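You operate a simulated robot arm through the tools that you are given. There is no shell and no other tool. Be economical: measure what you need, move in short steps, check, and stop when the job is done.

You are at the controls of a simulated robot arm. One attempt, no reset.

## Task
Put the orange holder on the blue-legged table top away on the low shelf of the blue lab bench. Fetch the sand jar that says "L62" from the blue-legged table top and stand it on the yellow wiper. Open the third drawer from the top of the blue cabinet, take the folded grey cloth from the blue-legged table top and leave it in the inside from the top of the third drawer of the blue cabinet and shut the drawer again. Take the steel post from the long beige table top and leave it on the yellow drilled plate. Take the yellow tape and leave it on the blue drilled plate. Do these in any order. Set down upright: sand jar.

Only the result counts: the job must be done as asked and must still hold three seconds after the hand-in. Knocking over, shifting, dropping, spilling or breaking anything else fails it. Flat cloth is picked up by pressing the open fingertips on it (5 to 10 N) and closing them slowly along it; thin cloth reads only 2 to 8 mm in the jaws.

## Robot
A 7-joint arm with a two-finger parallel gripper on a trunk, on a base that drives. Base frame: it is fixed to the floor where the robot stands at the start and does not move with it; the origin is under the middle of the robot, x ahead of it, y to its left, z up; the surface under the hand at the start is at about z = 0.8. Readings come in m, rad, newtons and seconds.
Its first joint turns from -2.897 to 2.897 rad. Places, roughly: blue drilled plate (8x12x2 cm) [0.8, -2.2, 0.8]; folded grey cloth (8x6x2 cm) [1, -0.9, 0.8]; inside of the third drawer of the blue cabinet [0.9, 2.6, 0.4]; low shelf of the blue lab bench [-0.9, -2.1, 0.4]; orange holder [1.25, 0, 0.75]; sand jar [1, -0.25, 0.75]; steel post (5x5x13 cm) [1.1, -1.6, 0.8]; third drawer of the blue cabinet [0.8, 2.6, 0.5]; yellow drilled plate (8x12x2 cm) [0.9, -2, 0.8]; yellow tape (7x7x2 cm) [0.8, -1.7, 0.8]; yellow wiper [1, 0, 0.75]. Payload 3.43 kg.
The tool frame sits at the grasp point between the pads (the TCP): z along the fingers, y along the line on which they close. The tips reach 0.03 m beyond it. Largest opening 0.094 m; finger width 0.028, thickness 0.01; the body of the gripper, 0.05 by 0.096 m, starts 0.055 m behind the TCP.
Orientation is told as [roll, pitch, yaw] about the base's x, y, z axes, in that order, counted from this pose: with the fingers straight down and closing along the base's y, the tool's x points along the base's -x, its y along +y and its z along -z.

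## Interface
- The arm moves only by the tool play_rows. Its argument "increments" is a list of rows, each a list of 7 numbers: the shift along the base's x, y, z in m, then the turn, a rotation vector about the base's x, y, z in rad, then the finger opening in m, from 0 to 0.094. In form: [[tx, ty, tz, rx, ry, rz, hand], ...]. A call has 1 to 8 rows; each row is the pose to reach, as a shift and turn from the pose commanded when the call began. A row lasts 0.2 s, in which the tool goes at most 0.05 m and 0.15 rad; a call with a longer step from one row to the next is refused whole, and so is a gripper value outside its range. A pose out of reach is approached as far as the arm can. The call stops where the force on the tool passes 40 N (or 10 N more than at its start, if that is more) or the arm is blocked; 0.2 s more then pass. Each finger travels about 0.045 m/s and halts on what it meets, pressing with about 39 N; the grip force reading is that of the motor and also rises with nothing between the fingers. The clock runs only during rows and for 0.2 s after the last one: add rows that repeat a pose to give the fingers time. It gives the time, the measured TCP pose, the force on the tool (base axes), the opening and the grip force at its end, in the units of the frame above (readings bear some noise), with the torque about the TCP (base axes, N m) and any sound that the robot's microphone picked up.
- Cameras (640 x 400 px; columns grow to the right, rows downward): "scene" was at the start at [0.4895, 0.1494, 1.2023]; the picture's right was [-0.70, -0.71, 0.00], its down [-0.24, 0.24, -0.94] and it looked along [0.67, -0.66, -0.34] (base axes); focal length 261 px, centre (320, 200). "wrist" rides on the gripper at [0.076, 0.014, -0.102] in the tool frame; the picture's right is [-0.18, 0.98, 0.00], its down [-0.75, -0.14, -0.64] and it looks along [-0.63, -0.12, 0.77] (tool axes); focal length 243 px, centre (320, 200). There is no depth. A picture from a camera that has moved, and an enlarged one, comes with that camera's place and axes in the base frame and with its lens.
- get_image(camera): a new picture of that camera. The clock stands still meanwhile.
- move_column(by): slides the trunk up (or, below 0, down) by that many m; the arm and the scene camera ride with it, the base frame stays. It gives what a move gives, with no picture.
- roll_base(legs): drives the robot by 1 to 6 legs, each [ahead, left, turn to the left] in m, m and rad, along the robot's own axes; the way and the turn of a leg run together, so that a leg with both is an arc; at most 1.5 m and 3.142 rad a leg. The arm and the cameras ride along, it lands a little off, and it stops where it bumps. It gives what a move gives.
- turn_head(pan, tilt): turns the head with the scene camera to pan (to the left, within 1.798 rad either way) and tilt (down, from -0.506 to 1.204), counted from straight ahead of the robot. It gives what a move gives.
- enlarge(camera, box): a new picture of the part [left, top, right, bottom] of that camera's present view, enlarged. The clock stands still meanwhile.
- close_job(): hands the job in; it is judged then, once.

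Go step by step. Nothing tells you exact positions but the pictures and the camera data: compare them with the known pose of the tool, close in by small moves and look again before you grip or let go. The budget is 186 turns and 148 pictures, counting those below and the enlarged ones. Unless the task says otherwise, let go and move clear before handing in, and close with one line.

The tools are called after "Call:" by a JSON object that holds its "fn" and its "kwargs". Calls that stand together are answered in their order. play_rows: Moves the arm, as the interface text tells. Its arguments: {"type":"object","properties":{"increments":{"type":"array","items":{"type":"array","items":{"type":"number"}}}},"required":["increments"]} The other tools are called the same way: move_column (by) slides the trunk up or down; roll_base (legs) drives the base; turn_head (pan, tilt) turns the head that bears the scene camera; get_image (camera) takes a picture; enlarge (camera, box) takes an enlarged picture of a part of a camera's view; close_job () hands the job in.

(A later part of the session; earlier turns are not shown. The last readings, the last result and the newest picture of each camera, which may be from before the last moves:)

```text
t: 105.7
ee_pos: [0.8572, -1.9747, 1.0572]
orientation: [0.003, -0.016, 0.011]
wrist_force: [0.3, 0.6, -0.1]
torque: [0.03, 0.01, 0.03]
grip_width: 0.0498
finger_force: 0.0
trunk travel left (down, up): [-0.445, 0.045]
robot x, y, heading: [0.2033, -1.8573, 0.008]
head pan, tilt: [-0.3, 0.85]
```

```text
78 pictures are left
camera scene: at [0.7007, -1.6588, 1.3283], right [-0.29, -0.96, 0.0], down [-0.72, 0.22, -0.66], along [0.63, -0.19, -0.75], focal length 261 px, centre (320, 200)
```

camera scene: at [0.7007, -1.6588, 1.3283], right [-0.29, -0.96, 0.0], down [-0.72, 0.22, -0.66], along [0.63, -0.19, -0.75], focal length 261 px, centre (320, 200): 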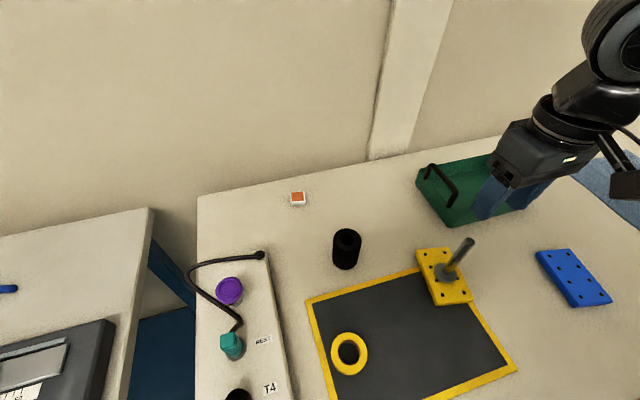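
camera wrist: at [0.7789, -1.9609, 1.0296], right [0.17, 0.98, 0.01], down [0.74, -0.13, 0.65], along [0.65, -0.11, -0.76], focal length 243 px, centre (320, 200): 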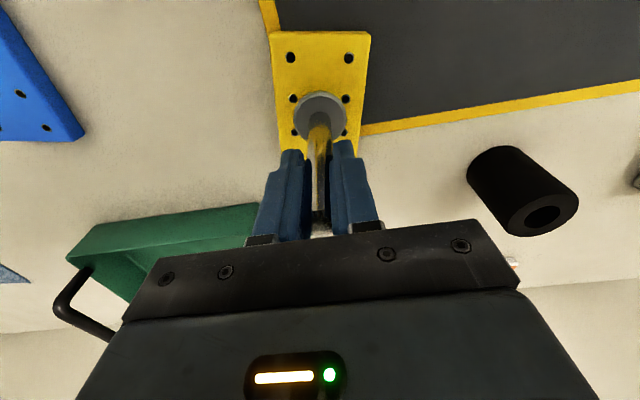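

Post stands on the yellow plate. For the tape I back the base slightly and move above it.

Call:
{"fn": "roll_base", "kwargs": {"legs": [[-0.1, -0.08, 0]]}}

Call:
{"fn": "play_rows", "kwargs": {"increments": [[0, 0.045, 0.02, 0, 0, 0, 0.094], [0, 0.09, 0.02, 0, 0, 0, 0.094], [0, 0.135, 0.02, 0, 0, 0, 0.094], [0.005, 0.18, 0.02, 0, 0, 0, 0.094], [0.01, 0.225, 0.02, 0, 0, 0, 0.094], [0.015, 0.27, 0.02, 0, 0, 0, 0.094], [0.02, 0.315, 0.0, 0, 0, 0, 0.094]]}}

Call:
{"fn": "turn_head", "kwargs": {"pan": 0.0, "tilt": 0.9}}

Call:
{"fn": "get_image", "kwargs": {"camera": "wrist"}}

Call:
{"fn": "get_image", "kwargs": {"camera": "scene"}}

```text
t: 106.9
ee_pos: [0.7564, -2.0565, 1.0582]
orientation: [0.002, -0.018, 0.011]
wrist_force: [0.1, 0.0, 0.7]
torque: [0.01, 0.03, -0.04]
grip_width: 0.05
finger_force: 0.0
trunk travel left (down, up): [-0.445, 0.045]
robot x, y, heading: [0.103, -1.9386, 0.009]
head pan, tilt: [-0.3, 0.85]
```

```text
t: 108.5
ee_pos: [0.7792, -1.7441, 1.0582]
orientation: [0.003, -0.017, 0.009]
wrist_force: [-0.2, 0.1, 0.6]
torque: [0.01, 0.01, -0.02]
grip_width: 0.0938
finger_force: 0.1
trunk travel left (down, up): [-0.445, 0.045]
robot x, y, heading: [0.1033, -1.9349, 0.01]
head pan, tilt: [-0.3, 0.85]
```

```text
t: 109.3
ee_pos: [0.7787, -1.7438, 1.0569]
orientation: [0.002, -0.017, 0.012]
wrist_force: [-0.7, 0.2, 0.1]
torque: [0.0, -0.03, -0.01]
grip_width: 0.094
finger_force: 0.1
trunk travel left (down, up): [-0.445, 0.045]
robot x, y, heading: [0.0997, -1.9329, 0.008]
head pan, tilt: [0.0, 0.901]
```

```text
77 pictures are left
camera wrist: at [0.7014, -1.7313, 1.1582], right [0.17, 0.98, 0.01], down [0.74, -0.13, 0.65], along [0.65, -0.11, -0.76], focal length 243 px, centre (320, 200)
```

wrist: 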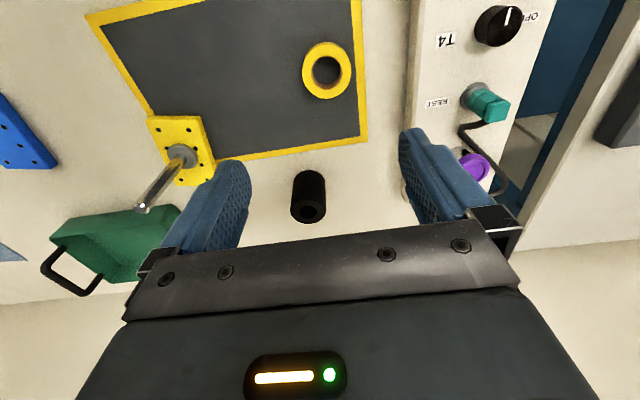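

```text
76 pictures are left
camera scene: at [0.6003, -1.7168, 1.3246], right [0.01, -1.0, 0.0], down [-0.78, -0.01, -0.62], along [0.62, 0.0, -0.78], focal length 261 px, centre (320, 200)
```

scene: 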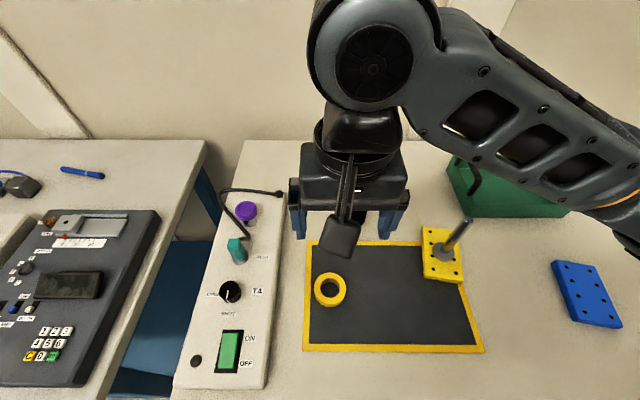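

Tape centre is at (0.781,-1.735). I centre and descend to just above the mat.

Call:
{"fn": "play_rows", "kwargs": {"increments": [[0.002, 0.009, -0.03, 0, 0, 0, 0.094], [0.002, 0.009, -0.08, 0, 0, 0, 0.094], [0.002, 0.009, -0.13, 0, 0, 0, 0.094], [0.002, 0.009, -0.17, 0, 0, 0, 0.094], [0.002, 0.009, -0.195, 0, 0, 0, 0.094]]}}

Call:
{"fn": "get_image", "kwargs": {"camera": "wrist"}}

Call:
{"fn": "get_image", "kwargs": {"camera": "scene"}}

```text
t: 110.5
ee_pos: [0.7778, -1.7337, 0.8627]
orientation: [0.001, -0.015, 0.012]
wrist_force: [0.9, -0.8, -0.4]
torque: [0.02, 0.03, -0.03]
grip_width: 0.0938
finger_force: 0.0
trunk travel left (down, up): [-0.445, 0.045]
robot x, y, heading: [0.1055, -1.9351, 0.012]
head pan, tilt: [0.0, 0.901]
```

```text
75 pictures are left
camera wrist: at [0.7012, -1.7208, 0.964], right [0.17, 0.98, 0.01], down [0.74, -0.13, 0.65], along [0.65, -0.11, -0.76], focal length 243 px, centre (320, 200)
```

wrist: 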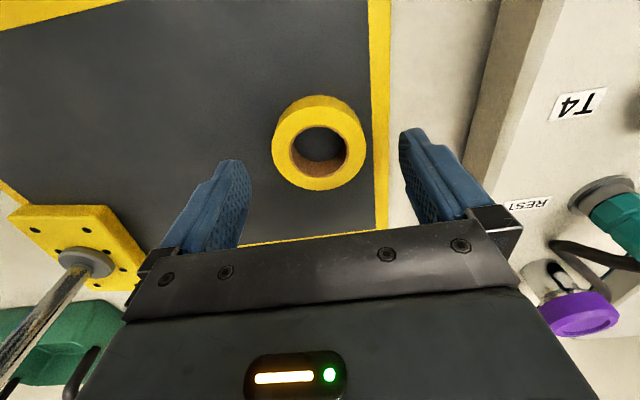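

```text
74 pictures are left
camera scene: at [0.6004, -1.7169, 1.3246], right [0.01, -1.0, 0.0], down [-0.78, -0.01, -0.62], along [0.62, 0.01, -0.78], focal length 261 px, centre (320, 200)
```

scene: 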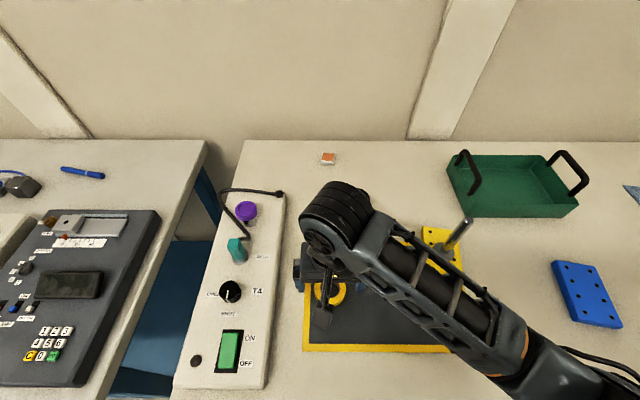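

Centred. I lower the last 2.5 cm and close on the tape's rim.

Call:
{"fn": "play_rows", "kwargs": {"increments": [[-0.001, 0, -0.015, 0, 0, 0, 0.094], [-0.001, 0, -0.025, 0, 0, 0, 0.094], [-0.001, 0, -0.025, 0, 0, 0, 0.08], [-0.001, 0, -0.025, 0, 0, 0, 0.06], [-0.001, 0, -0.025, 0, 0, 0, 0.05], [-0.001, 0, -0.025, 0, 0, 0, 0.05], [-0.001, 0, -0.025, 0, 0, 0, 0.05]]}}

Call:
{"fn": "get_image", "kwargs": {"camera": "wrist"}}

```text
t: 112.1
ee_pos: [0.7783, -1.7331, 0.8376]
orientation: [0.002, -0.017, 0.01]
wrist_force: [0.0, -0.2, -0.2]
torque: [-0.01, 0.06, 0.02]
grip_width: 0.0615
finger_force: 39.1
trunk travel left (down, up): [-0.445, 0.045]
robot x, y, heading: [0.1048, -1.9342, 0.015]
head pan, tilt: [0.0, 0.901]
```

```text
73 pictures are left
camera wrist: at [0.7011, -1.7208, 0.9384], right [0.17, 0.98, 0.01], down [0.74, -0.13, 0.65], along [0.64, -0.11, -0.76], focal length 243 px, centre (320, 200)
```

wrist: 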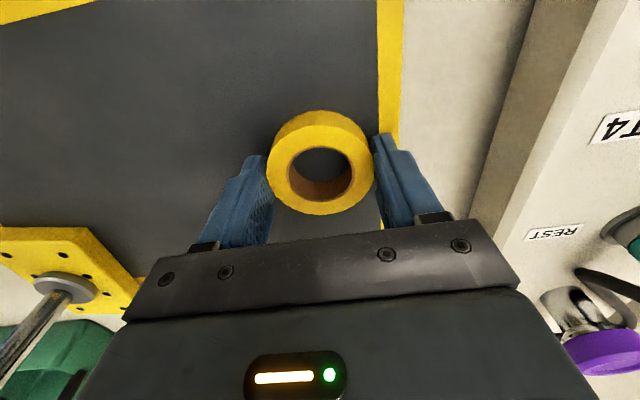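

Tape gripped. I lift well above the post and carry it to the blue plate.

Call:
{"fn": "play_rows", "kwargs": {"increments": [[0, 0, 0.045, 0, 0, 0, 0.05], [0, 0, 0.09, 0, 0, 0, 0.05], [0, 0, 0.135, 0, 0, 0, 0.05], [0, 0, 0.18, 0, 0, 0, 0.05], [0, 0, 0.215, 0, 0, 0, 0.05], [0, -0.045, 0.215, 0, 0, 0, 0.05], [0, -0.09, 0.215, 0, 0, 0, 0.05], [0, -0.135, 0.215, 0, 0, 0, 0.05]]}}

Call:
{"fn": "play_rows", "kwargs": {"increments": [[0, -0.045, 0, 0, 0, 0, 0.05], [0, -0.09, 0, 0, 0, 0, 0.05], [0.004, -0.135, 0, 0, 0, 0, 0.05], [0.008, -0.18, 0, 0, 0, 0, 0.05], [0.012, -0.225, 0, 0, 0, 0, 0.05], [0.016, -0.27, 0, 0, 0, 0, 0.05], [0.02, -0.315, 0, 0, 0, 0, 0.05], [0.022, -0.36, -0.02, 0, 0, 0, 0.05]]}}

Call:
{"fn": "get_image", "kwargs": {"camera": "wrist"}}

Call:
{"fn": "turn_head", "kwargs": {"pan": -0.4, "tilt": 0.85}}

Call:
{"fn": "get_image", "kwargs": {"camera": "scene"}}

```text
t: 113.9
ee_pos: [0.7754, -1.8677, 1.0521]
orientation: [0.001, -0.014, 0.012]
wrist_force: [0.1, 0.0, -1.3]
torque: [0.01, 0.0, 0.0]
grip_width: 0.0612
finger_force: 39.1
trunk travel left (down, up): [-0.445, 0.045]
robot x, y, heading: [0.1073, -1.9353, 0.007]
head pan, tilt: [0.0, 0.901]
```

```text
t: 115.7
ee_pos: [0.7995, -2.2275, 1.0336]
orientation: [0.002, -0.02, 0.013]
wrist_force: [-0.6, 0.5, -0.6]
torque: [-0.02, 0.02, 0.01]
grip_width: 0.0607
finger_force: 39.0
trunk travel left (down, up): [-0.445, 0.045]
robot x, y, heading: [0.1058, -1.9354, 0.007]
head pan, tilt: [0.0, 0.901]
```

```text
72 pictures are left
camera wrist: at [0.7211, -2.215, 1.1344], right [0.17, 0.98, 0.01], down [0.74, -0.13, 0.65], along [0.65, -0.11, -0.76], focal length 243 px, centre (320, 200)
```

wrist: 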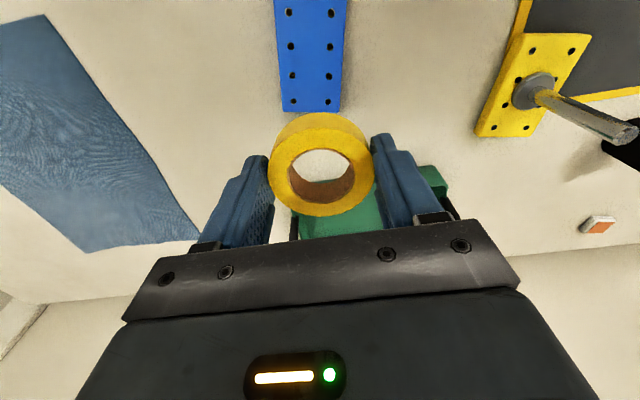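

```text
t: 116.6
ee_pos: [0.7985, -2.2274, 1.033]
orientation: [0.004, -0.018, 0.009]
wrist_force: [0.6, 1.1, -0.7]
torque: [-0.03, 0.03, -0.04]
grip_width: 0.061
finger_force: 38.8
trunk travel left (down, up): [-0.445, 0.045]
robot x, y, heading: [0.1041, -1.9336, 0.005]
head pan, tilt: [-0.4, 0.85]
```

```text
71 pictures are left
camera scene: at [0.5971, -1.7473, 1.3284], right [-0.38, -0.92, 0.0], down [-0.69, 0.29, -0.66], along [0.61, -0.25, -0.75], focal length 261 px, centre (320, 200)
```

scene: 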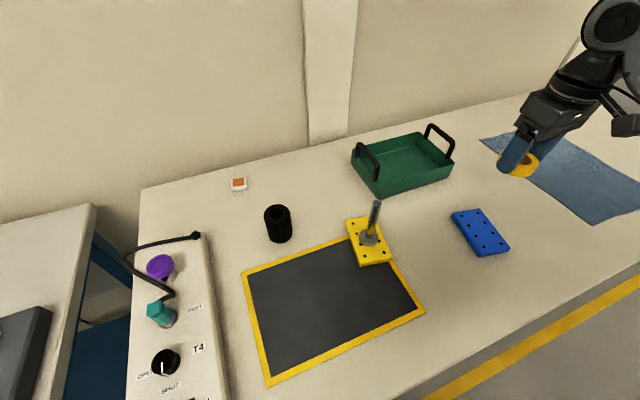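

Blue plate centre ≈(0.777,-2.235). I move over it and lower to near contact.

Call:
{"fn": "play_rows", "kwargs": {"increments": [[-0.022, -0.008, 0, 0, 0, 0, 0.05], [-0.022, -0.008, -0.045, 0, 0, 0, 0.05], [-0.022, -0.008, -0.09, 0, 0, 0, 0.05], [-0.022, -0.008, -0.13, 0, 0, 0, 0.05], [-0.022, -0.008, -0.15, 0, 0, 0, 0.05], [-0.022, -0.008, -0.15, 0, 0, 0, 0.05]]}}

Call:
{"fn": "get_image", "kwargs": {"camera": "wrist"}}

Call:
{"fn": "enlarge", "kwargs": {"camera": "scene", "box": [390, 150, 590, 300]}}

```text
t: 118.0
ee_pos: [0.7773, -2.2347, 0.8852]
orientation: [0.003, -0.019, 0.009]
wrist_force: [0.0, 0.4, -0.6]
torque: [0.01, 0.0, -0.01]
grip_width: 0.0609
finger_force: 39.3
trunk travel left (down, up): [-0.445, 0.045]
robot x, y, heading: [0.1021, -1.9346, 0.006]
head pan, tilt: [-0.4, 0.85]
```

```text
70 pictures are left
camera wrist: at [0.6996, -2.222, 0.987], right [0.17, 0.98, 0.01], down [0.74, -0.13, 0.65], along [0.65, -0.11, -0.76], focal length 243 px, centre (320, 200)
```

wrist: 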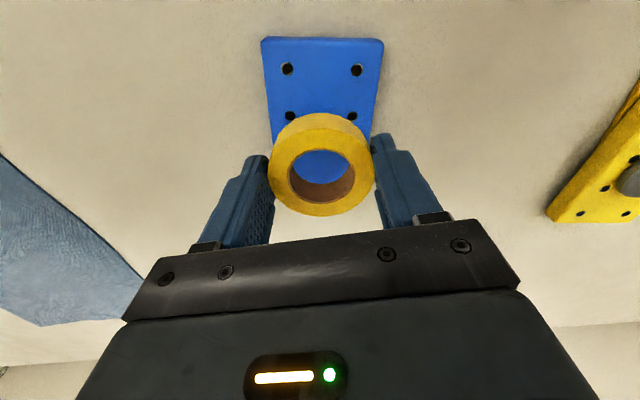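

```text
2.67 times, centred on (490, 225) of scene
camera zoom: at [0.5971, -1.7473, 1.3284], right [-0.38, -0.92, 0.0], down [-0.69, 0.29, -0.66], along [0.61, -0.25, -0.75], focal length 697 px, centre (-133, 133)
```

zoom: 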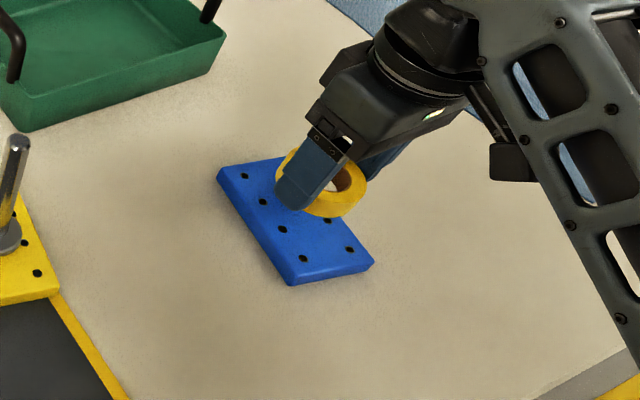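

Aligned. Lowering to contact.

Call:
{"fn": "play_rows", "kwargs": {"increments": [[0.001, 0.001, -0.015, 0, 0, 0, 0.05], [0.001, 0.001, -0.022, 0, 0, 0, 0.05], [0.001, 0.001, -0.026, 0, 0, 0, 0.05], [0.001, 0.001, -0.029, 0, 0, 0, 0.05], [0.001, 0.001, -0.032, 0, 0, 0, 0.05], [0.001, 0.001, -0.032, 0, 0, 0, 0.05]]}}

Call:
{"fn": "enlarge", "kwargs": {"camera": "scene", "box": [390, 150, 590, 300]}}

```text
t: 119.4
ee_pos: [0.7775, -2.2353, 0.8508]
orientation: [0.001, -0.016, 0.011]
wrist_force: [0.0, -0.3, -0.9]
torque: [0.06, 0.0, 0.0]
grip_width: 0.0607
finger_force: 39.2
trunk travel left (down, up): [-0.445, 0.045]
robot x, y, heading: [0.1047, -1.937, 0.009]
head pan, tilt: [-0.4, 0.85]
```

```text
2.67 times, centred on (490, 225) of scene
camera zoom: at [0.5971, -1.7473, 1.3285], right [-0.38, -0.92, 0.0], down [-0.69, 0.29, -0.66], along [0.61, -0.25, -0.75], focal length 697 px, centre (-133, 133)
```

zoom: 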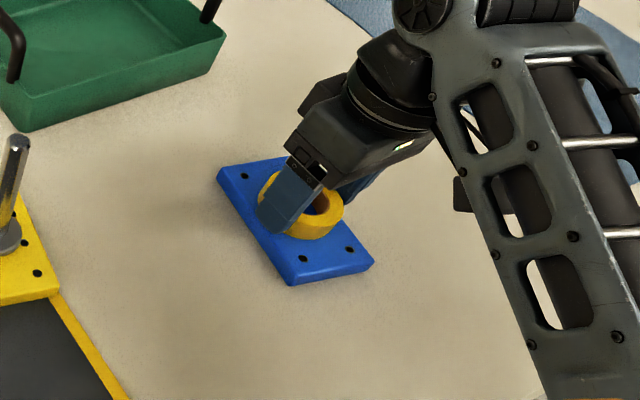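

Call:
{"fn": "play_rows", "kwargs": {"increments": [[0, 0, -0.003, 0, 0, 0, 0.05], [0, 0, -0.006, 0, 0, 0, 0.05], [0, 0, -0.009, 0, 0, 0, 0.05], [0, 0, -0.009, 0, 0, 0, 0.05]]}}

Call:
{"fn": "enlarge", "kwargs": {"camera": "scene", "box": [430, 180, 530, 255]}}

```text
t: 120.1
ee_pos: [0.7776, -2.2345, 0.8477]
orientation: [0.001, -0.023, 0.01]
wrist_force: [-2.1, 3.6, 18.6]
torque: [0.42, 0.41, -0.04]
grip_width: 0.0609
finger_force: 38.6
trunk travel left (down, up): [-0.445, 0.045]
robot x, y, heading: [0.1036, -1.9365, 0.009]
head pan, tilt: [-0.4, 0.85]
stopped in row 3: the force on the tool passed its limit at 49 N (the readings are from after the stop); the commanded pose is now the measured one
```

```text
5.33 times, centred on (480, 218) of scene
camera zoom: at [0.5964, -1.7469, 1.3285], right [-0.38, -0.92, 0.0], down [-0.69, 0.29, -0.66], along [0.61, -0.25, -0.75], focal length 1394 px, centre (-533, 107)
```

zoom: 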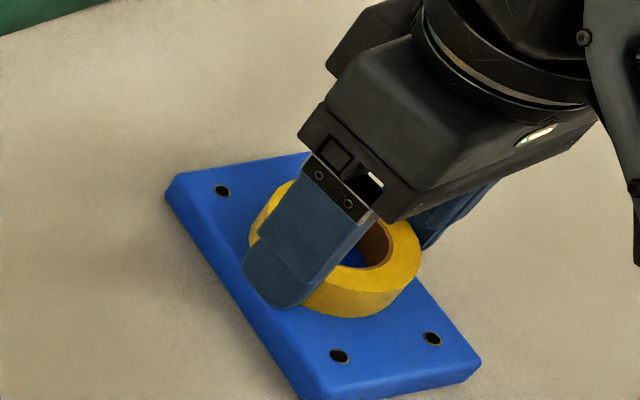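

Contact on the plate. I relax, open and rise.

Call:
{"fn": "play_rows", "kwargs": {"increments": [[0, 0, 0.001, 0, 0, 0, 0.065], [0, 0, 0.001, 0, 0, 0, 0.08], [0, 0, 0.001, 0, 0, 0, 0.085], [0, 0, 0.001, 0, 0, 0, 0.085], [0, 0, 0.045, 0, 0, 0, 0.085], [0, 0, 0.09, 0, 0, 0, 0.085], [0, 0, 0.14, 0, 0, 0, 0.085], [0, 0, 0.19, 0, 0, 0, 0.085]]}}

Call:
{"fn": "get_image", "kwargs": {"camera": "scene"}}

```text
t: 121.9
ee_pos: [0.776, -2.2347, 1.0364]
orientation: [0.002, -0.019, 0.012]
wrist_force: [-0.1, 0.3, -0.1]
torque: [-0.02, 0.01, 0.01]
grip_width: 0.0848
finger_force: 0.0
trunk travel left (down, up): [-0.445, 0.045]
robot x, y, heading: [0.1045, -1.9341, 0.01]
head pan, tilt: [-0.4, 0.85]
```

```text
66 pictures are left
camera scene: at [0.5972, -1.747, 1.3282], right [-0.38, -0.92, 0.0], down [-0.69, 0.29, -0.66], along [0.61, -0.25, -0.75], focal length 261 px, centre (320, 200)
```

scene: 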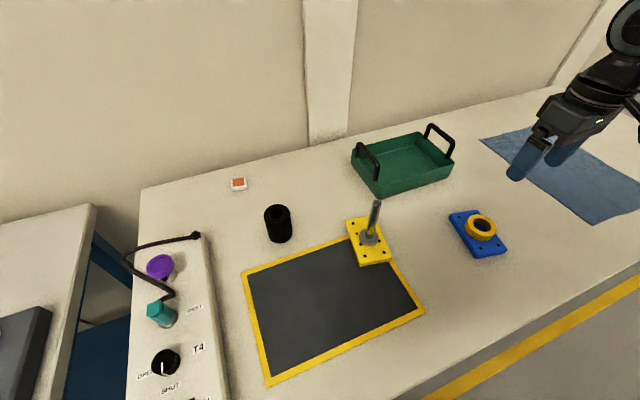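

Tape is on the blue plate. Next I go to the blue cabinet to open the drawer: arm centred first, then back out, turn and drive along +y.

Call:
{"fn": "play_rows", "kwargs": {"increments": [[-0.01, 0.045, 0.02, 0, 0, 0, 0.085], [-0.02, 0.09, 0.02, 0, 0, 0, 0.085], [-0.03, 0.135, 0.02, 0, 0, 0, 0.085], [-0.035, 0.18, 0.02, 0, 0, 0, 0.085], [-0.04, 0.225, 0.02, 0, 0, 0, 0.085], [-0.045, 0.27, 0.02, 0, 0, 0, 0.085]]}}

Call:
{"fn": "roll_base", "kwargs": {"legs": [[-0.15, 0, 0], [0, 0, 1.56], [1.5, 0, 0], [1.5, 0, 0]]}}

Call:
{"fn": "turn_head", "kwargs": {"pan": -0.3, "tilt": 0.45}}

Call:
{"fn": "get_image", "kwargs": {"camera": "scene"}}

```text
refused: row 1 steps farther than a row can; nothing moved
```

```text
t: 141.2
ee_pos: [0.6029, 1.7114, 1.0363]
orientation: [0.0, -0.021, 1.453]
wrist_force: [-0.4, 0.9, -0.2]
torque: [0.0, -0.01, 0.0]
grip_width: 0.0849
finger_force: 0.0
trunk travel left (down, up): [-0.445, 0.045]
robot x, y, heading: [0.2164, 1.0833, 1.448]
head pan, tilt: [-0.4, 0.85]
```

```text
t: 142.1
ee_pos: [0.6021, 1.7115, 1.0367]
orientation: [0.002, -0.021, 1.451]
wrist_force: [-0.2, -0.2, 0.8]
torque: [-0.04, 0.01, 0.05]
grip_width: 0.0851
finger_force: 0.0
trunk travel left (down, up): [-0.445, 0.045]
robot x, y, heading: [0.2181, 1.0852, 1.444]
head pan, tilt: [-0.3, 0.45]
```

```text
65 pictures are left
camera scene: at [0.0937, 1.6129, 1.3628], right [0.91, -0.41, 0.0], down [-0.18, -0.4, -0.9], along [0.37, 0.82, -0.44], focal length 261 px, centre (320, 200)
```

scene: 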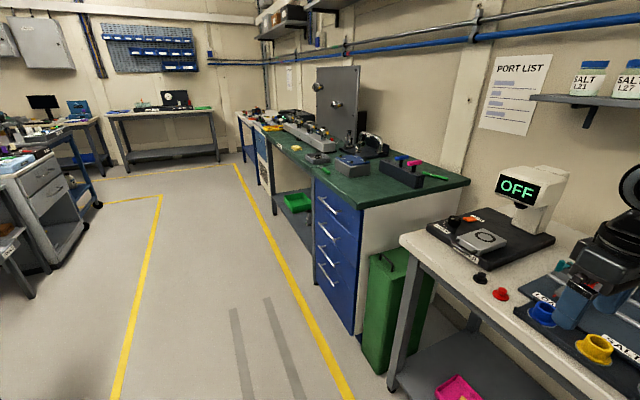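

The arm move was refused, but the drive went fine. The blue 4-drawer cabinet under the green top is ahead on the right. I shift left, drive alongside and turn to face it.

Call:
{"fn": "roll_base", "kwargs": {"legs": [[0, 0.4, 0], [0, 0, 0.12], [1.45, 0, 0], [0, 0, -1.56]]}}

Call:
{"fn": "turn_head", "kwargs": {"pan": -0.1, "tilt": 0.7}}

Call:
{"fn": "get_image", "kwargs": {"camera": "scene"}}

```text
t: 153.0
ee_pos: [0.2456, 3.1079, 1.0352]
orientation: [0.002, -0.021, 1.349]
wrist_force: [1.0, -0.3, 0.1]
torque: [0.01, 0.03, -0.02]
grip_width: 0.0851
finger_force: 0.1
trunk travel left (down, up): [-0.445, 0.045]
robot x, y, heading: [-0.2011, 2.5242, 1.336]
head pan, tilt: [-0.3, 0.45]
stopped in leg 4: the robot was blocked; the commanded pose is now the measured one
```

```text
t: 153.7
ee_pos: [0.2469, 3.1089, 1.0359]
orientation: [0.002, -0.021, 1.353]
wrist_force: [-0.2, 0.6, -0.1]
torque: [0.03, 0.01, -0.01]
grip_width: 0.0852
finger_force: 0.0
trunk travel left (down, up): [-0.445, 0.045]
robot x, y, heading: [-0.2003, 2.5242, 1.349]
head pan, tilt: [-0.099, 0.7]
```

```text
64 pictures are left
camera scene: at [-0.2884, 3.0638, 1.3408], right [0.95, -0.32, 0.0], down [-0.21, -0.61, -0.77], along [0.25, 0.72, -0.64], focal length 261 px, centre (320, 200)
```

scene: 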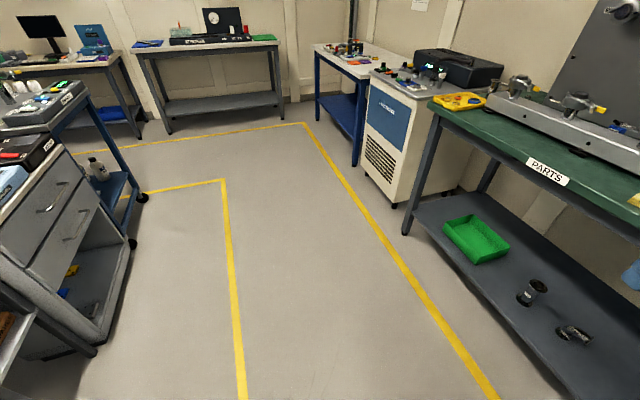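

The base bumped something on its left while turning; I shift right and finish the turn.

Call:
{"fn": "roll_base", "kwargs": {"legs": [[0, -0.2, 0], [0, 0, -1.34]]}}

Call:
{"fn": "get_image", "kwargs": {"camera": "scene"}}

```text
t: 158.5
ee_pos: [0.6695, 2.2042, 1.0343]
orientation: [0.003, -0.022, 0.047]
wrist_force: [0.1, -0.1, -0.7]
torque: [0.01, 0.01, -0.01]
grip_width: 0.085
finger_force: 0.0
trunk travel left (down, up): [-0.445, 0.045]
robot x, y, heading: [-0.0136, 2.4834, 0.041]
head pan, tilt: [-0.099, 0.7]
```

```text
63 pictures are left
camera scene: at [0.4862, 2.7076, 1.3407], right [-0.06, -1.0, 0.0], down [-0.64, 0.04, -0.76], along [0.76, -0.04, -0.64], focal length 261 px, centre (320, 200)
```

scene: 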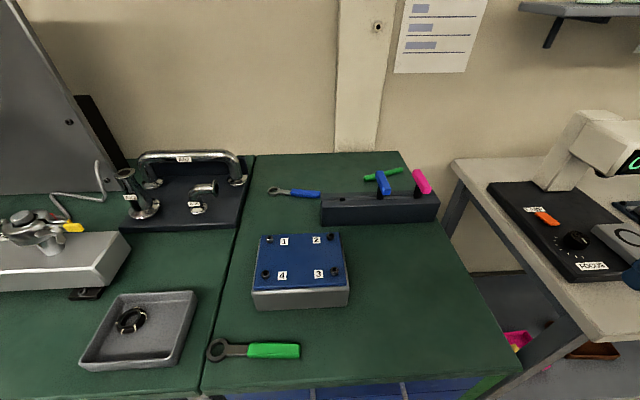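

The cabinet (≈y 2.37–2.81, front x≈0.61) is in front. I'll work from its side: centre the arm, then shift the base right and angle it towards the drawers for a view of the front.

Call:
{"fn": "play_rows", "kwargs": {"increments": [[-0.008, 0.045, 0, 0, 0, 0, 0.085], [-0.016, 0.09, 0, 0, 0, 0, 0.085], [-0.024, 0.135, 0, 0, 0, 0, 0.085], [-0.032, 0.18, 0, 0, 0, 0, 0.085], [-0.04, 0.225, 0, 0, 0, 0, 0.085], [-0.045, 0.27, 0, 0, 0, 0, 0.085]]}}

Call:
{"fn": "roll_base", "kwargs": {"legs": [[-0.03, -0.55, 0], [0, 0, 0.9]]}}

Call:
{"fn": "turn_head", "kwargs": {"pan": -0.5, "tilt": 0.9}}

Call:
{"fn": "get_image", "kwargs": {"camera": "scene"}}

```text
t: 159.9
ee_pos: [0.6247, 2.4747, 1.0344]
orientation: [0.001, -0.02, 0.047]
wrist_force: [0.6, 0.2, 0.7]
torque: [0.04, 0.0, -0.02]
grip_width: 0.0849
finger_force: 0.1
trunk travel left (down, up): [-0.445, 0.045]
robot x, y, heading: [-0.013, 2.4827, 0.037]
head pan, tilt: [-0.099, 0.7]
```

```text
t: 165.4
ee_pos: [0.3981, 2.4013, 1.0347]
orientation: [0.001, -0.022, 0.9]
wrist_force: [-0.2, -0.5, 1.6]
torque: [-0.01, 0.02, 0.0]
grip_width: 0.0847
finger_force: 0.0
trunk travel left (down, up): [-0.445, 0.045]
robot x, y, heading: [-0.0254, 1.9253, 0.89]
head pan, tilt: [-0.099, 0.7]
```

```text
t: 166.2
ee_pos: [0.399, 2.401, 1.0343]
orientation: [0.003, -0.02, 0.897]
wrist_force: [-0.1, 0.2, -0.2]
torque: [-0.01, -0.02, 0.0]
grip_width: 0.0849
finger_force: 0.0
trunk travel left (down, up): [-0.445, 0.045]
robot x, y, heading: [-0.0271, 1.9254, 0.892]
head pan, tilt: [-0.499, 0.901]
```

```text
62 pictures are left
camera scene: at [0.1424, 2.418, 1.3246], right [0.38, -0.92, 0.0], down [-0.72, -0.3, -0.62], along [0.57, 0.24, -0.78], focal length 261 px, centre (320, 200)
```

scene: 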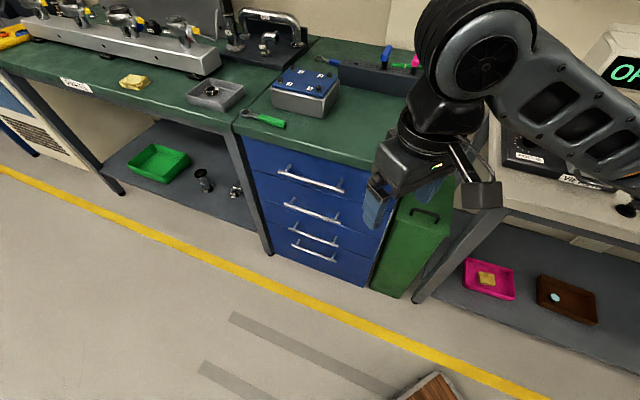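

Call:
{"fn": "enlarge", "kwargs": {"camera": "scene", "box": [220, 120, 420, 300]}}

```text
2.22 times, centred on (320, 210) of scene
camera zoom: at [0.1424, 2.418, 1.3246], right [0.38, -0.92, 0.0], down [-0.72, -0.3, -0.62], along [0.57, 0.24, -0.78], focal length 581 px, centre (320, 178)
```

zoom: 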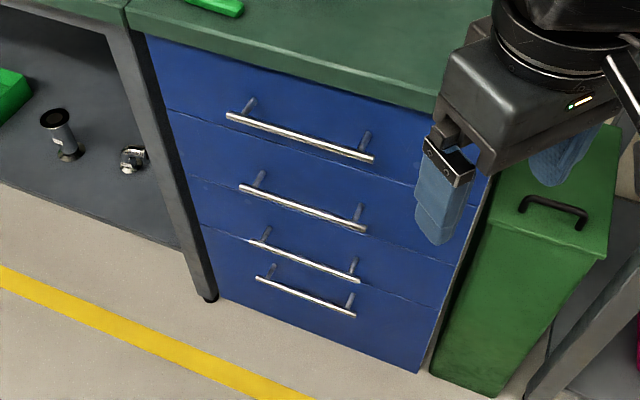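

The third handle bar is at about x 0.595, y 2.54–2.74, z 0.464; the drawer front x≈0.63. I'll turn the tool horizontal with vertical closing; first a small yaw and move forward.

Call:
{"fn": "play_rows", "kwargs": {"increments": [[0.02, 0.03, 0, 0, 0, -0.1, 0.085], [0.04, 0.06, 0, 0, 0, -0.2, 0.085], [0.06, 0.09, 0, 0, 0, -0.3, 0.085], [0.08, 0.12, 0, 0, 0, -0.4, 0.085]]}}

Call:
{"fn": "play_rows", "kwargs": {"increments": [[0, 0, 0, 0.1167, -0.0343, -0.086, 0.085], [0, 0, 0, 0.2334, -0.0686, -0.172, 0.085], [0, 0, 0, 0.3501, -0.1029, -0.258, 0.085], [0, 0, 0, 0.4668, -0.1372, -0.344, 0.085], [0, 0, 0, 0.5835, -0.1715, -0.43, 0.085], [0, 0, 0, 0.7002, -0.2058, -0.516, 0.085], [0, 0, 0, 0.8169, -0.2401, -0.602, 0.085], [0, 0, 0, 0.9336, -0.2744, -0.688, 0.085]]}}

Call:
{"fn": "play_rows", "kwargs": {"increments": [[0, 0, 0, 0.1167, -0.0343, -0.086, 0.085], [0, 0, 0, 0.2334, -0.0686, -0.172, 0.085], [0, 0, 0, 0.3501, -0.1029, -0.258, 0.085], [0, 0, 0, 0.4668, -0.1372, -0.344, 0.085], [0, 0, 0, 0.5835, -0.1715, -0.43, 0.085], [0, 0, 0, 0.7002, -0.2058, -0.516, 0.085]]}}

Call:
{"fn": "get_image", "kwargs": {"camera": "scene"}}

Call:
{"fn": "get_image", "kwargs": {"camera": "wrist"}}

```text
t: 167.2
ee_pos: [0.4789, 2.5234, 1.0347]
orientation: [0.0, -0.022, 0.497]
wrist_force: [0.5, 0.3, 0.3]
torque: [0.0, -0.02, -0.02]
grip_width: 0.085
finger_force: 0.1
trunk travel left (down, up): [-0.445, 0.045]
robot x, y, heading: [-0.0245, 1.9244, 0.893]
head pan, tilt: [-0.499, 0.901]
```

```text
t: 169.1
ee_pos: [0.4798, 2.5212, 1.0346]
orientation: [0.918, -0.345, -0.43]
wrist_force: [0.0, 0.5, -0.2]
torque: [-0.01, -0.01, 0.01]
grip_width: 0.085
finger_force: 0.1
trunk travel left (down, up): [-0.445, 0.045]
robot x, y, heading: [-0.0247, 1.9242, 0.895]
head pan, tilt: [-0.499, 0.901]
```

```text
t: 170.4
ee_pos: [0.4796, 2.5203, 1.0346]
orientation: [1.567, -0.005, -1.085]
wrist_force: [0.3, -0.2, -0.5]
torque: [0.01, 0.02, 0.0]
grip_width: 0.0851
finger_force: 0.0
trunk travel left (down, up): [-0.445, 0.045]
robot x, y, heading: [-0.0256, 1.9213, 0.897]
head pan, tilt: [-0.499, 0.901]
```

```text
60 pictures are left
camera scene: at [0.1426, 2.4177, 1.3246], right [0.38, -0.92, 0.0], down [-0.72, -0.3, -0.62], along [0.57, 0.24, -0.78], focal length 261 px, centre (320, 200)
```

scene: 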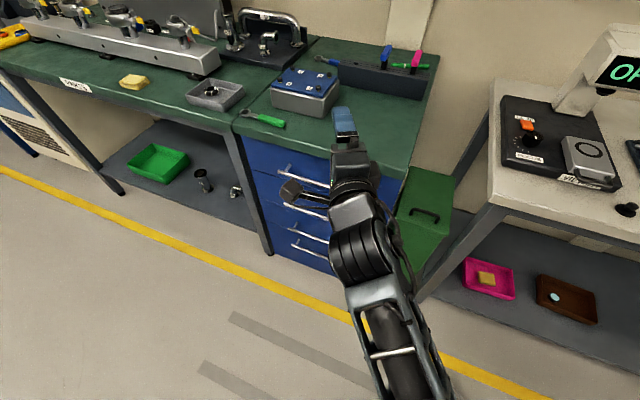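

```text
59 pictures are left
camera wrist: at [0.3539, 2.5402, 1.0492], right [0.09, -0.16, 0.98], down [-0.22, -0.97, -0.14], along [0.97, -0.2, -0.12], focal length 243 px, centre (320, 200)
```

wrist: 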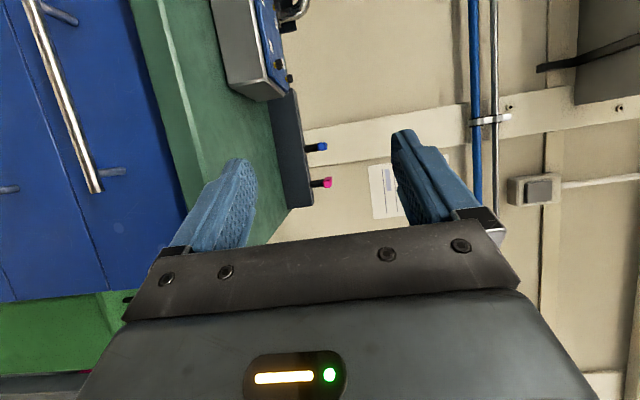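

Tool is horizontal with vertical closing. I lower the trunk, then look for the third handle with the wrist camera.

Call:
{"fn": "move_column", "kwargs": {"by": -0.42}}

Call:
{"fn": "play_rows", "kwargs": {"increments": [[0, 0.01, -0.045, 0, 0, 0, 0.085], [0, 0.02, -0.09, 0, 0, 0, 0.085], [0, 0.03, -0.135, 0, 0, 0, 0.085], [0, 0.04, -0.15, 0, 0, 0, 0.085]]}}

Call:
{"fn": "get_image", "kwargs": {"camera": "wrist"}}

Call:
{"fn": "get_image", "kwargs": {"camera": "scene"}}

```text
refused: -0.42 is not a number from -0.4 to 0.4
```

```text
t: 171.4
ee_pos: [0.4792, 2.5596, 0.8818]
orientation: [1.569, -0.004, -1.088]
wrist_force: [0.4, 0.1, 0.3]
torque: [0.02, 0.0, 0.0]
grip_width: 0.0849
finger_force: 0.1
trunk travel left (down, up): [-0.445, 0.045]
robot x, y, heading: [-0.0299, 1.9238, 0.891]
head pan, tilt: [-0.499, 0.901]
```

```text
58 pictures are left
camera wrist: at [0.3532, 2.5788, 0.8957], right [0.09, -0.16, 0.98], down [-0.22, -0.97, -0.14], along [0.97, -0.2, -0.12], focal length 243 px, centre (320, 200)
```

wrist: 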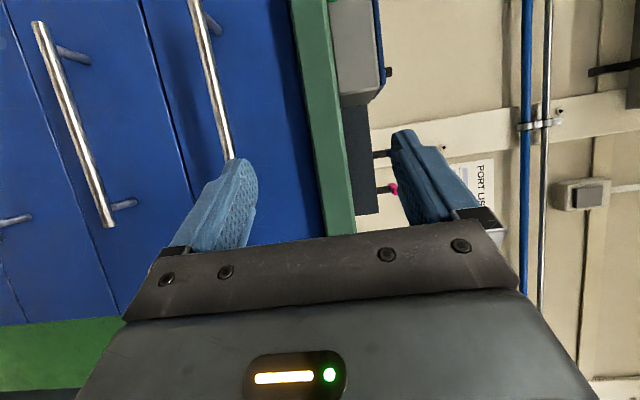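

```text
57 pictures are left
camera scene: at [0.1422, 2.4179, 1.3246], right [0.38, -0.92, 0.0], down [-0.72, -0.3, -0.62], along [0.57, 0.24, -0.78], focal length 261 px, centre (320, 200)
```

scene: 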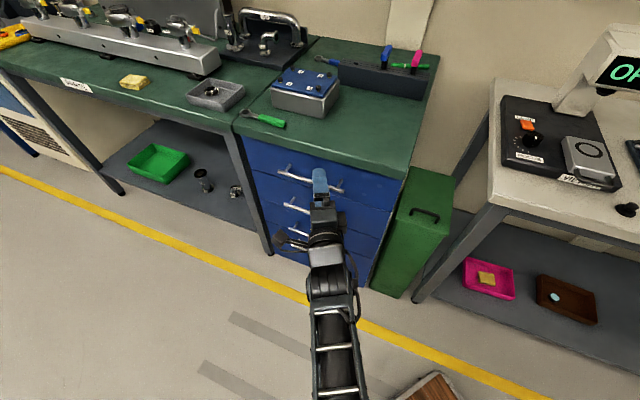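

Call:
{"fn": "move_column", "kwargs": {"by": -0.4}}

Call:
{"fn": "get_image", "kwargs": {"camera": "wrist"}}

Call:
{"fn": "get_image", "kwargs": {"camera": "scene"}}

```text
t: 175.3
ee_pos: [0.479, 2.5596, 0.4815]
orientation: [1.568, -0.007, -1.086]
wrist_force: [-0.3, 0.5, 0.2]
torque: [-0.03, 0.0, 0.01]
grip_width: 0.0853
finger_force: 0.1
trunk travel left (down, up): [-0.045, 0.445]
robot x, y, heading: [-0.0267, 1.9275, 0.89]
head pan, tilt: [-0.499, 0.901]
```

```text
56 pictures are left
camera wrist: at [0.3533, 2.5786, 0.4958], right [0.09, -0.16, 0.98], down [-0.22, -0.97, -0.13], along [0.97, -0.2, -0.12], focal length 243 px, centre (320, 200)
```

wrist: 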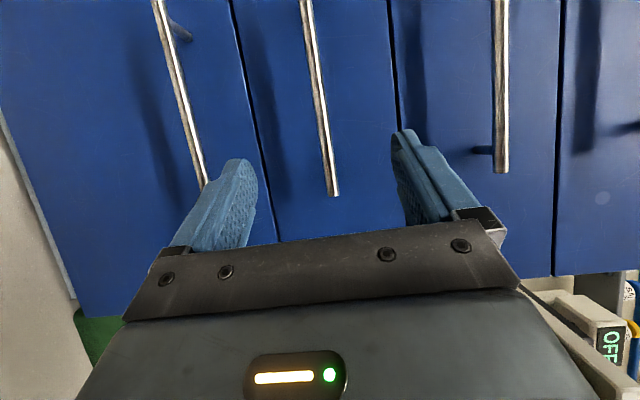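

```text
55 pictures are left
camera scene: at [0.1423, 2.4179, 0.9246], right [0.38, -0.92, 0.0], down [-0.72, -0.3, -0.62], along [0.57, 0.24, -0.78], focal length 261 px, centre (320, 200)
```

scene: 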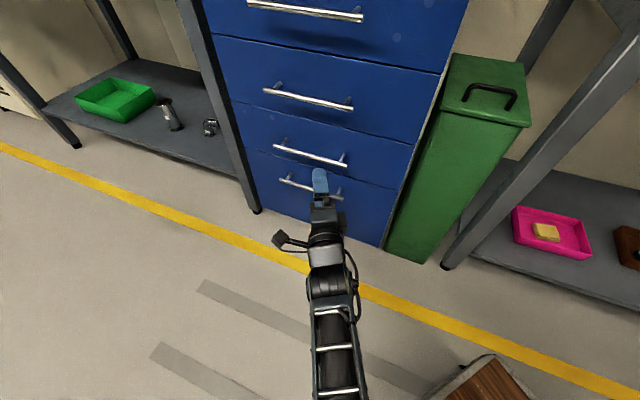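

The middle bar in the wrist view is the third handle, z≈0.48, right between the fingers. I advance to it.

Call:
{"fn": "play_rows", "kwargs": {"increments": [[0.03, 0.02, 0, 0, 0, 0, 0.085], [0.06, 0.04, 0, 0, 0, 0, 0.085], [0.085, 0.05, 0, 0, 0, 0, 0.085]]}}

Call:
{"fn": "get_image", "kwargs": {"camera": "wrist"}}

Call:
{"fn": "enlarge", "kwargs": {"camera": "scene", "box": [240, 100, 400, 220]}}

```text
t: 176.1
ee_pos: [0.5651, 2.6098, 0.4798]
orientation: [1.569, -0.006, -1.086]
wrist_force: [0.3, -0.2, 0.2]
torque: [0.01, -0.01, -0.03]
grip_width: 0.0849
finger_force: 0.1
trunk travel left (down, up): [-0.045, 0.445]
robot x, y, heading: [-0.0249, 1.9235, 0.893]
head pan, tilt: [-0.499, 0.901]
```

```text
54 pictures are left
camera wrist: at [0.4395, 2.6293, 0.4939], right [0.09, -0.16, 0.98], down [-0.22, -0.97, -0.13], along [0.97, -0.2, -0.12], focal length 243 px, centre (320, 200)
```

wrist: 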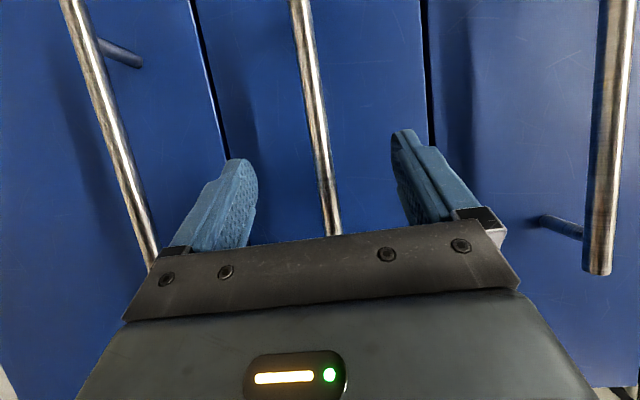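

```text
3.33 times, centred on (320, 160) of scene
camera zoom: at [0.1421, 2.4179, 0.9246], right [0.38, -0.92, 0.0], down [-0.72, -0.3, -0.62], along [0.57, 0.24, -0.78], focal length 871 px, centre (320, 333)
```

zoom: 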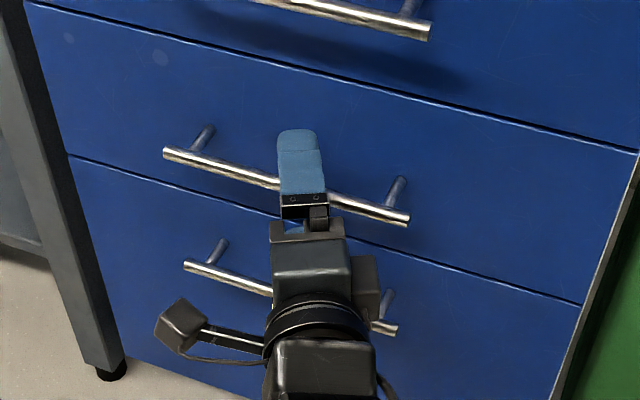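

The bar is about 2 cm ahead of the grasp point. I advance 1.7 cm and close on it.

Call:
{"fn": "play_rows", "kwargs": {"increments": [[0.015, 0.008, 0, 0, 0, 0, 0.085], [0.015, 0.008, 0, 0, 0, 0, 0.06], [0.015, 0.008, 0, 0, 0, 0, 0.04], [0.015, 0.008, 0, 0, 0, 0, 0.02], [0.015, 0.008, 0, 0, 0, 0, 0.0], [0.015, 0.008, 0, 0, 0, 0, 0.0], [0.015, 0.008, 0, 0, 0, 0, 0.0], [0.015, 0.008, 0, 0, 0, 0, 0.0]]}}

Call:
{"fn": "get_image", "kwargs": {"camera": "wrist"}}

```text
t: 177.9
ee_pos: [0.5792, 2.6175, 0.4827]
orientation: [1.569, -0.004, -1.087]
wrist_force: [1.2, 0.0, 12.5]
torque: [-0.11, -0.07, -0.08]
grip_width: 0.016
finger_force: 44.3
trunk travel left (down, up): [-0.045, 0.445]
robot x, y, heading: [-0.0263, 1.9218, 0.895]
head pan, tilt: [-0.499, 0.901]
```

```text
52 pictures are left
camera wrist: at [0.4532, 2.6366, 0.4956], right [0.08, -0.16, 0.98], down [-0.22, -0.97, -0.14], along [0.97, -0.2, -0.12], focal length 243 px, centre (320, 200)
```

wrist: 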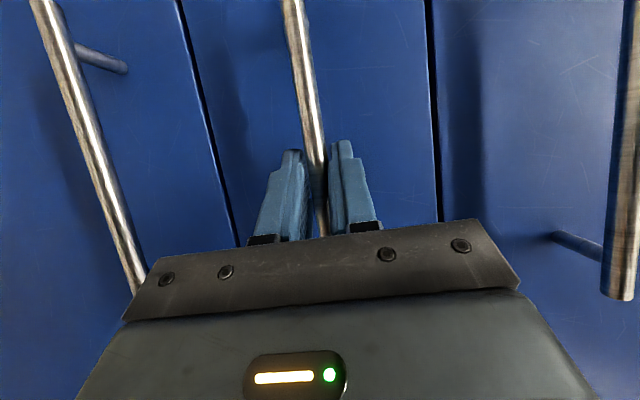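

Gripped the bar. I pull the drawer straight out in -x.

Call:
{"fn": "play_rows", "kwargs": {"increments": [[-0.02, 0, 0.002, 0, 0, 0, 0], [-0.055, 0, 0.002, 0, 0, 0, 0], [-0.09, 0, 0.002, 0, 0, 0, 0], [-0.125, 0, 0.002, 0, 0, 0, 0], [-0.16, 0, 0.002, 0, 0, 0, 0], [-0.195, 0, 0.002, 0, 0, 0, 0], [-0.225, 0, 0.002, 0, 0, 0, 0]]}}

Call:
{"fn": "get_image", "kwargs": {"camera": "scene"}}

```text
t: 179.5
ee_pos: [0.3511, 2.6175, 0.4811]
orientation: [1.564, -0.005, -1.084]
wrist_force: [-1.1, 13.4, -14.3]
torque: [0.29, 0.2, 0.26]
grip_width: 0.0161
finger_force: 45.2
trunk travel left (down, up): [-0.045, 0.445]
robot x, y, heading: [-0.0232, 1.9248, 0.895]
head pan, tilt: [-0.499, 0.901]
```

```text
51 pictures are left
camera scene: at [0.1425, 2.4183, 0.9242], right [0.38, -0.92, 0.0], down [-0.72, -0.3, -0.62], along [0.57, 0.24, -0.78], focal length 261 px, centre (320, 200)
```

scene: 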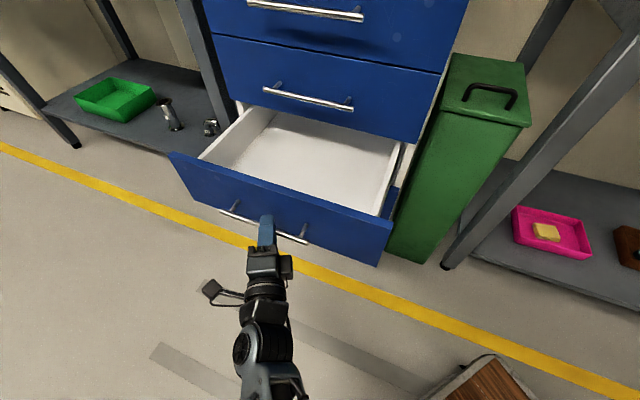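

The third drawer is open and empty. I pull another 5 cm, then release and back off.

Call:
{"fn": "play_rows", "kwargs": {"increments": [[-0.03, 0, 0, 0, 0, 0, 0], [-0.055, 0, 0, 0, 0, 0, 0], [-0.055, 0, 0, 0, 0, 0, 0]]}}

Call:
{"fn": "play_rows", "kwargs": {"increments": [[0, 0, 0, 0, 0, 0, 0.03], [0, 0, 0, 0, 0, 0, 0.06], [0, 0, 0, 0, 0, 0, 0.07], [0, 0, 0, 0, 0, 0, 0.07], [-0.03, -0.016, 0, 0, 0, 0, 0.07], [-0.06, -0.032, 0, 0, 0, 0, 0.07], [-0.08, -0.043, 0, 0, 0, 0, 0.07]]}}

Call:
{"fn": "get_image", "kwargs": {"camera": "scene"}}

```text
t: 180.3
ee_pos: [0.2991, 2.6169, 0.4812]
orientation: [1.561, -0.006, -1.082]
wrist_force: [-1.1, 9.6, -34.5]
torque: [0.39, 0.3, 0.54]
grip_width: 0.0161
finger_force: 45.2
trunk travel left (down, up): [-0.045, 0.445]
robot x, y, heading: [-0.0221, 1.9256, 0.896]
head pan, tilt: [-0.499, 0.901]
```

```text
t: 181.9
ee_pos: [0.2336, 2.5733, 0.4859]
orientation: [1.574, -0.009, -1.112]
wrist_force: [-0.5, 0.9, 0.5]
torque: [-0.03, -0.03, -0.02]
grip_width: 0.0702
finger_force: 0.1
trunk travel left (down, up): [-0.045, 0.445]
robot x, y, heading: [-0.0283, 1.9232, 0.895]
head pan, tilt: [-0.499, 0.901]
```

```text
50 pictures are left
camera scene: at [0.1438, 2.4208, 0.9227], right [0.38, -0.92, 0.0], down [-0.72, -0.3, -0.62], along [0.57, 0.24, -0.79], focal length 261 px, centre (320, 200)
```

scene: 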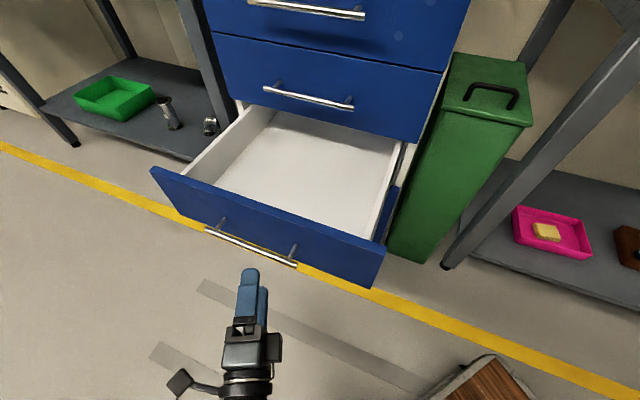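

The drawer is open ~28 cm and the hand is free. I raise the trunk and turn the tool back to pointing down.

Call:
{"fn": "move_column", "kwargs": {"by": 0.4}}

Call:
{"fn": "play_rows", "kwargs": {"increments": [[0, 0, 0.02, -0.1167, 0.0343, 0.086, 0.07], [0, 0, 0.04, -0.2334, 0.0686, 0.172, 0.07], [0, 0, 0.06, -0.3501, 0.1029, 0.258, 0.07], [0, 0, 0.08, -0.4668, 0.1372, 0.344, 0.07], [0, 0, 0.1, -0.5835, 0.1715, 0.43, 0.07], [0, 0, 0.12, -0.7002, 0.2058, 0.516, 0.07], [0, 0, 0.14, -0.8169, 0.2401, 0.602, 0.07]]}}

Call:
{"fn": "play_rows", "kwargs": {"increments": [[0, 0, 0, -0.1167, 0.0343, 0.086, 0.07], [0, 0, 0, -0.2334, 0.0686, 0.172, 0.07], [0, 0, 0, -0.3501, 0.1029, 0.258, 0.07], [0, 0, 0, -0.4668, 0.1372, 0.344, 0.07], [0, 0, 0, -0.5835, 0.1715, 0.43, 0.07], [0, 0, 0, -0.7002, 0.2058, 0.516, 0.07], [0, 0, 0, -0.8169, 0.2401, 0.602, 0.07]]}}

```text
t: 185.7
ee_pos: [0.2199, 2.5744, 0.8862]
orientation: [1.57, -0.007, -1.086]
wrist_force: [0.4, -0.2, 0.6]
torque: [0.03, -0.02, 0.01]
grip_width: 0.07
finger_force: 0.1
trunk travel left (down, up): [-0.445, 0.045]
robot x, y, heading: [-0.0256, 1.9252, 0.893]
head pan, tilt: [-0.499, 0.901]
```

```text
t: 186.4
ee_pos: [0.2897, 2.5732, 0.9467]
orientation: [1.502, -0.299, -0.903]
wrist_force: [-0.2, -0.2, 1.2]
torque: [0.02, -0.01, -0.02]
grip_width: 0.0701
finger_force: 0.0
trunk travel left (down, up): [-0.445, 0.045]
robot x, y, heading: [-0.0247, 1.924, 0.893]
head pan, tilt: [-0.499, 0.901]
stopped in row 3: the arm was blocked; the commanded pose is now the measured one
```

```text
t: 188.0
ee_pos: [0.2888, 2.5727, 0.9474]
orientation: [0.608, -0.418, 0.071]
wrist_force: [0.2, -0.2, 0.2]
torque: [-0.01, -0.01, -0.03]
grip_width: 0.0699
finger_force: 0.1
trunk travel left (down, up): [-0.445, 0.045]
robot x, y, heading: [-0.0257, 1.9237, 0.894]
head pan, tilt: [-0.499, 0.901]
```

Call:
{"fn": "play_rows", "kwargs": {"increments": [[0, 0, 0, -0.1167, 0.0343, 0.086, 0.07], [0, 0, 0, -0.2334, 0.0686, 0.172, 0.07], [0, 0, 0, -0.3501, 0.1029, 0.258, 0.07], [0, 0, 0, -0.4668, 0.1372, 0.344, 0.07], [0, 0, 0, -0.5601, 0.1646, 0.413, 0.07]]}}

Call:
{"fn": "get_image", "kwargs": {"camera": "scene"}}

```text
t: 189.2
ee_pos: [0.2894, 2.5721, 0.9474]
orientation: [0.129, -0.069, 0.615]
wrist_force: [0.0, -0.2, 0.2]
torque: [0.02, 0.05, 0.02]
grip_width: 0.0701
finger_force: 0.1
trunk travel left (down, up): [-0.445, 0.045]
robot x, y, heading: [-0.0254, 1.9272, 0.893]
head pan, tilt: [-0.499, 0.901]
```

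```text
49 pictures are left
camera scene: at [0.1427, 2.4176, 1.3246], right [0.38, -0.92, 0.0], down [-0.72, -0.3, -0.62], along [0.57, 0.24, -0.78], focal length 261 px, centre (320, 200)
```

scene: 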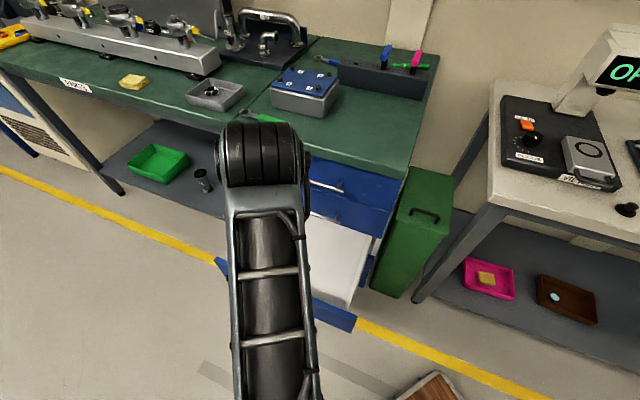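

Call:
{"fn": "play_rows", "kwargs": {"increments": [[0.0, 0.01, 0.03, -0.048, -0.006, 0.092, 0.07], [0.02, 0.02, 0.06, -0.097, -0.012, 0.185, 0.07], [0.04, 0.03, 0.09, -0.145, -0.018, 0.28, 0.07], [0.06, 0.04, 0.1, -0.145, -0.018, 0.28, 0.07]]}}

```text
t: 190.4
ee_pos: [0.363, 2.587, 1.0151]
orientation: [-0.082, 0.06, 0.902]
wrist_force: [0.6, 0.5, -0.5]
torque: [-0.02, -0.01, 0.0]
grip_width: 0.0701
finger_force: 0.1
trunk travel left (down, up): [-0.445, 0.045]
robot x, y, heading: [-0.0264, 1.9261, 0.894]
head pan, tilt: [-0.499, 0.901]
stopped in row 4: the arm was blocked; the commanded pose is now the measured one
```

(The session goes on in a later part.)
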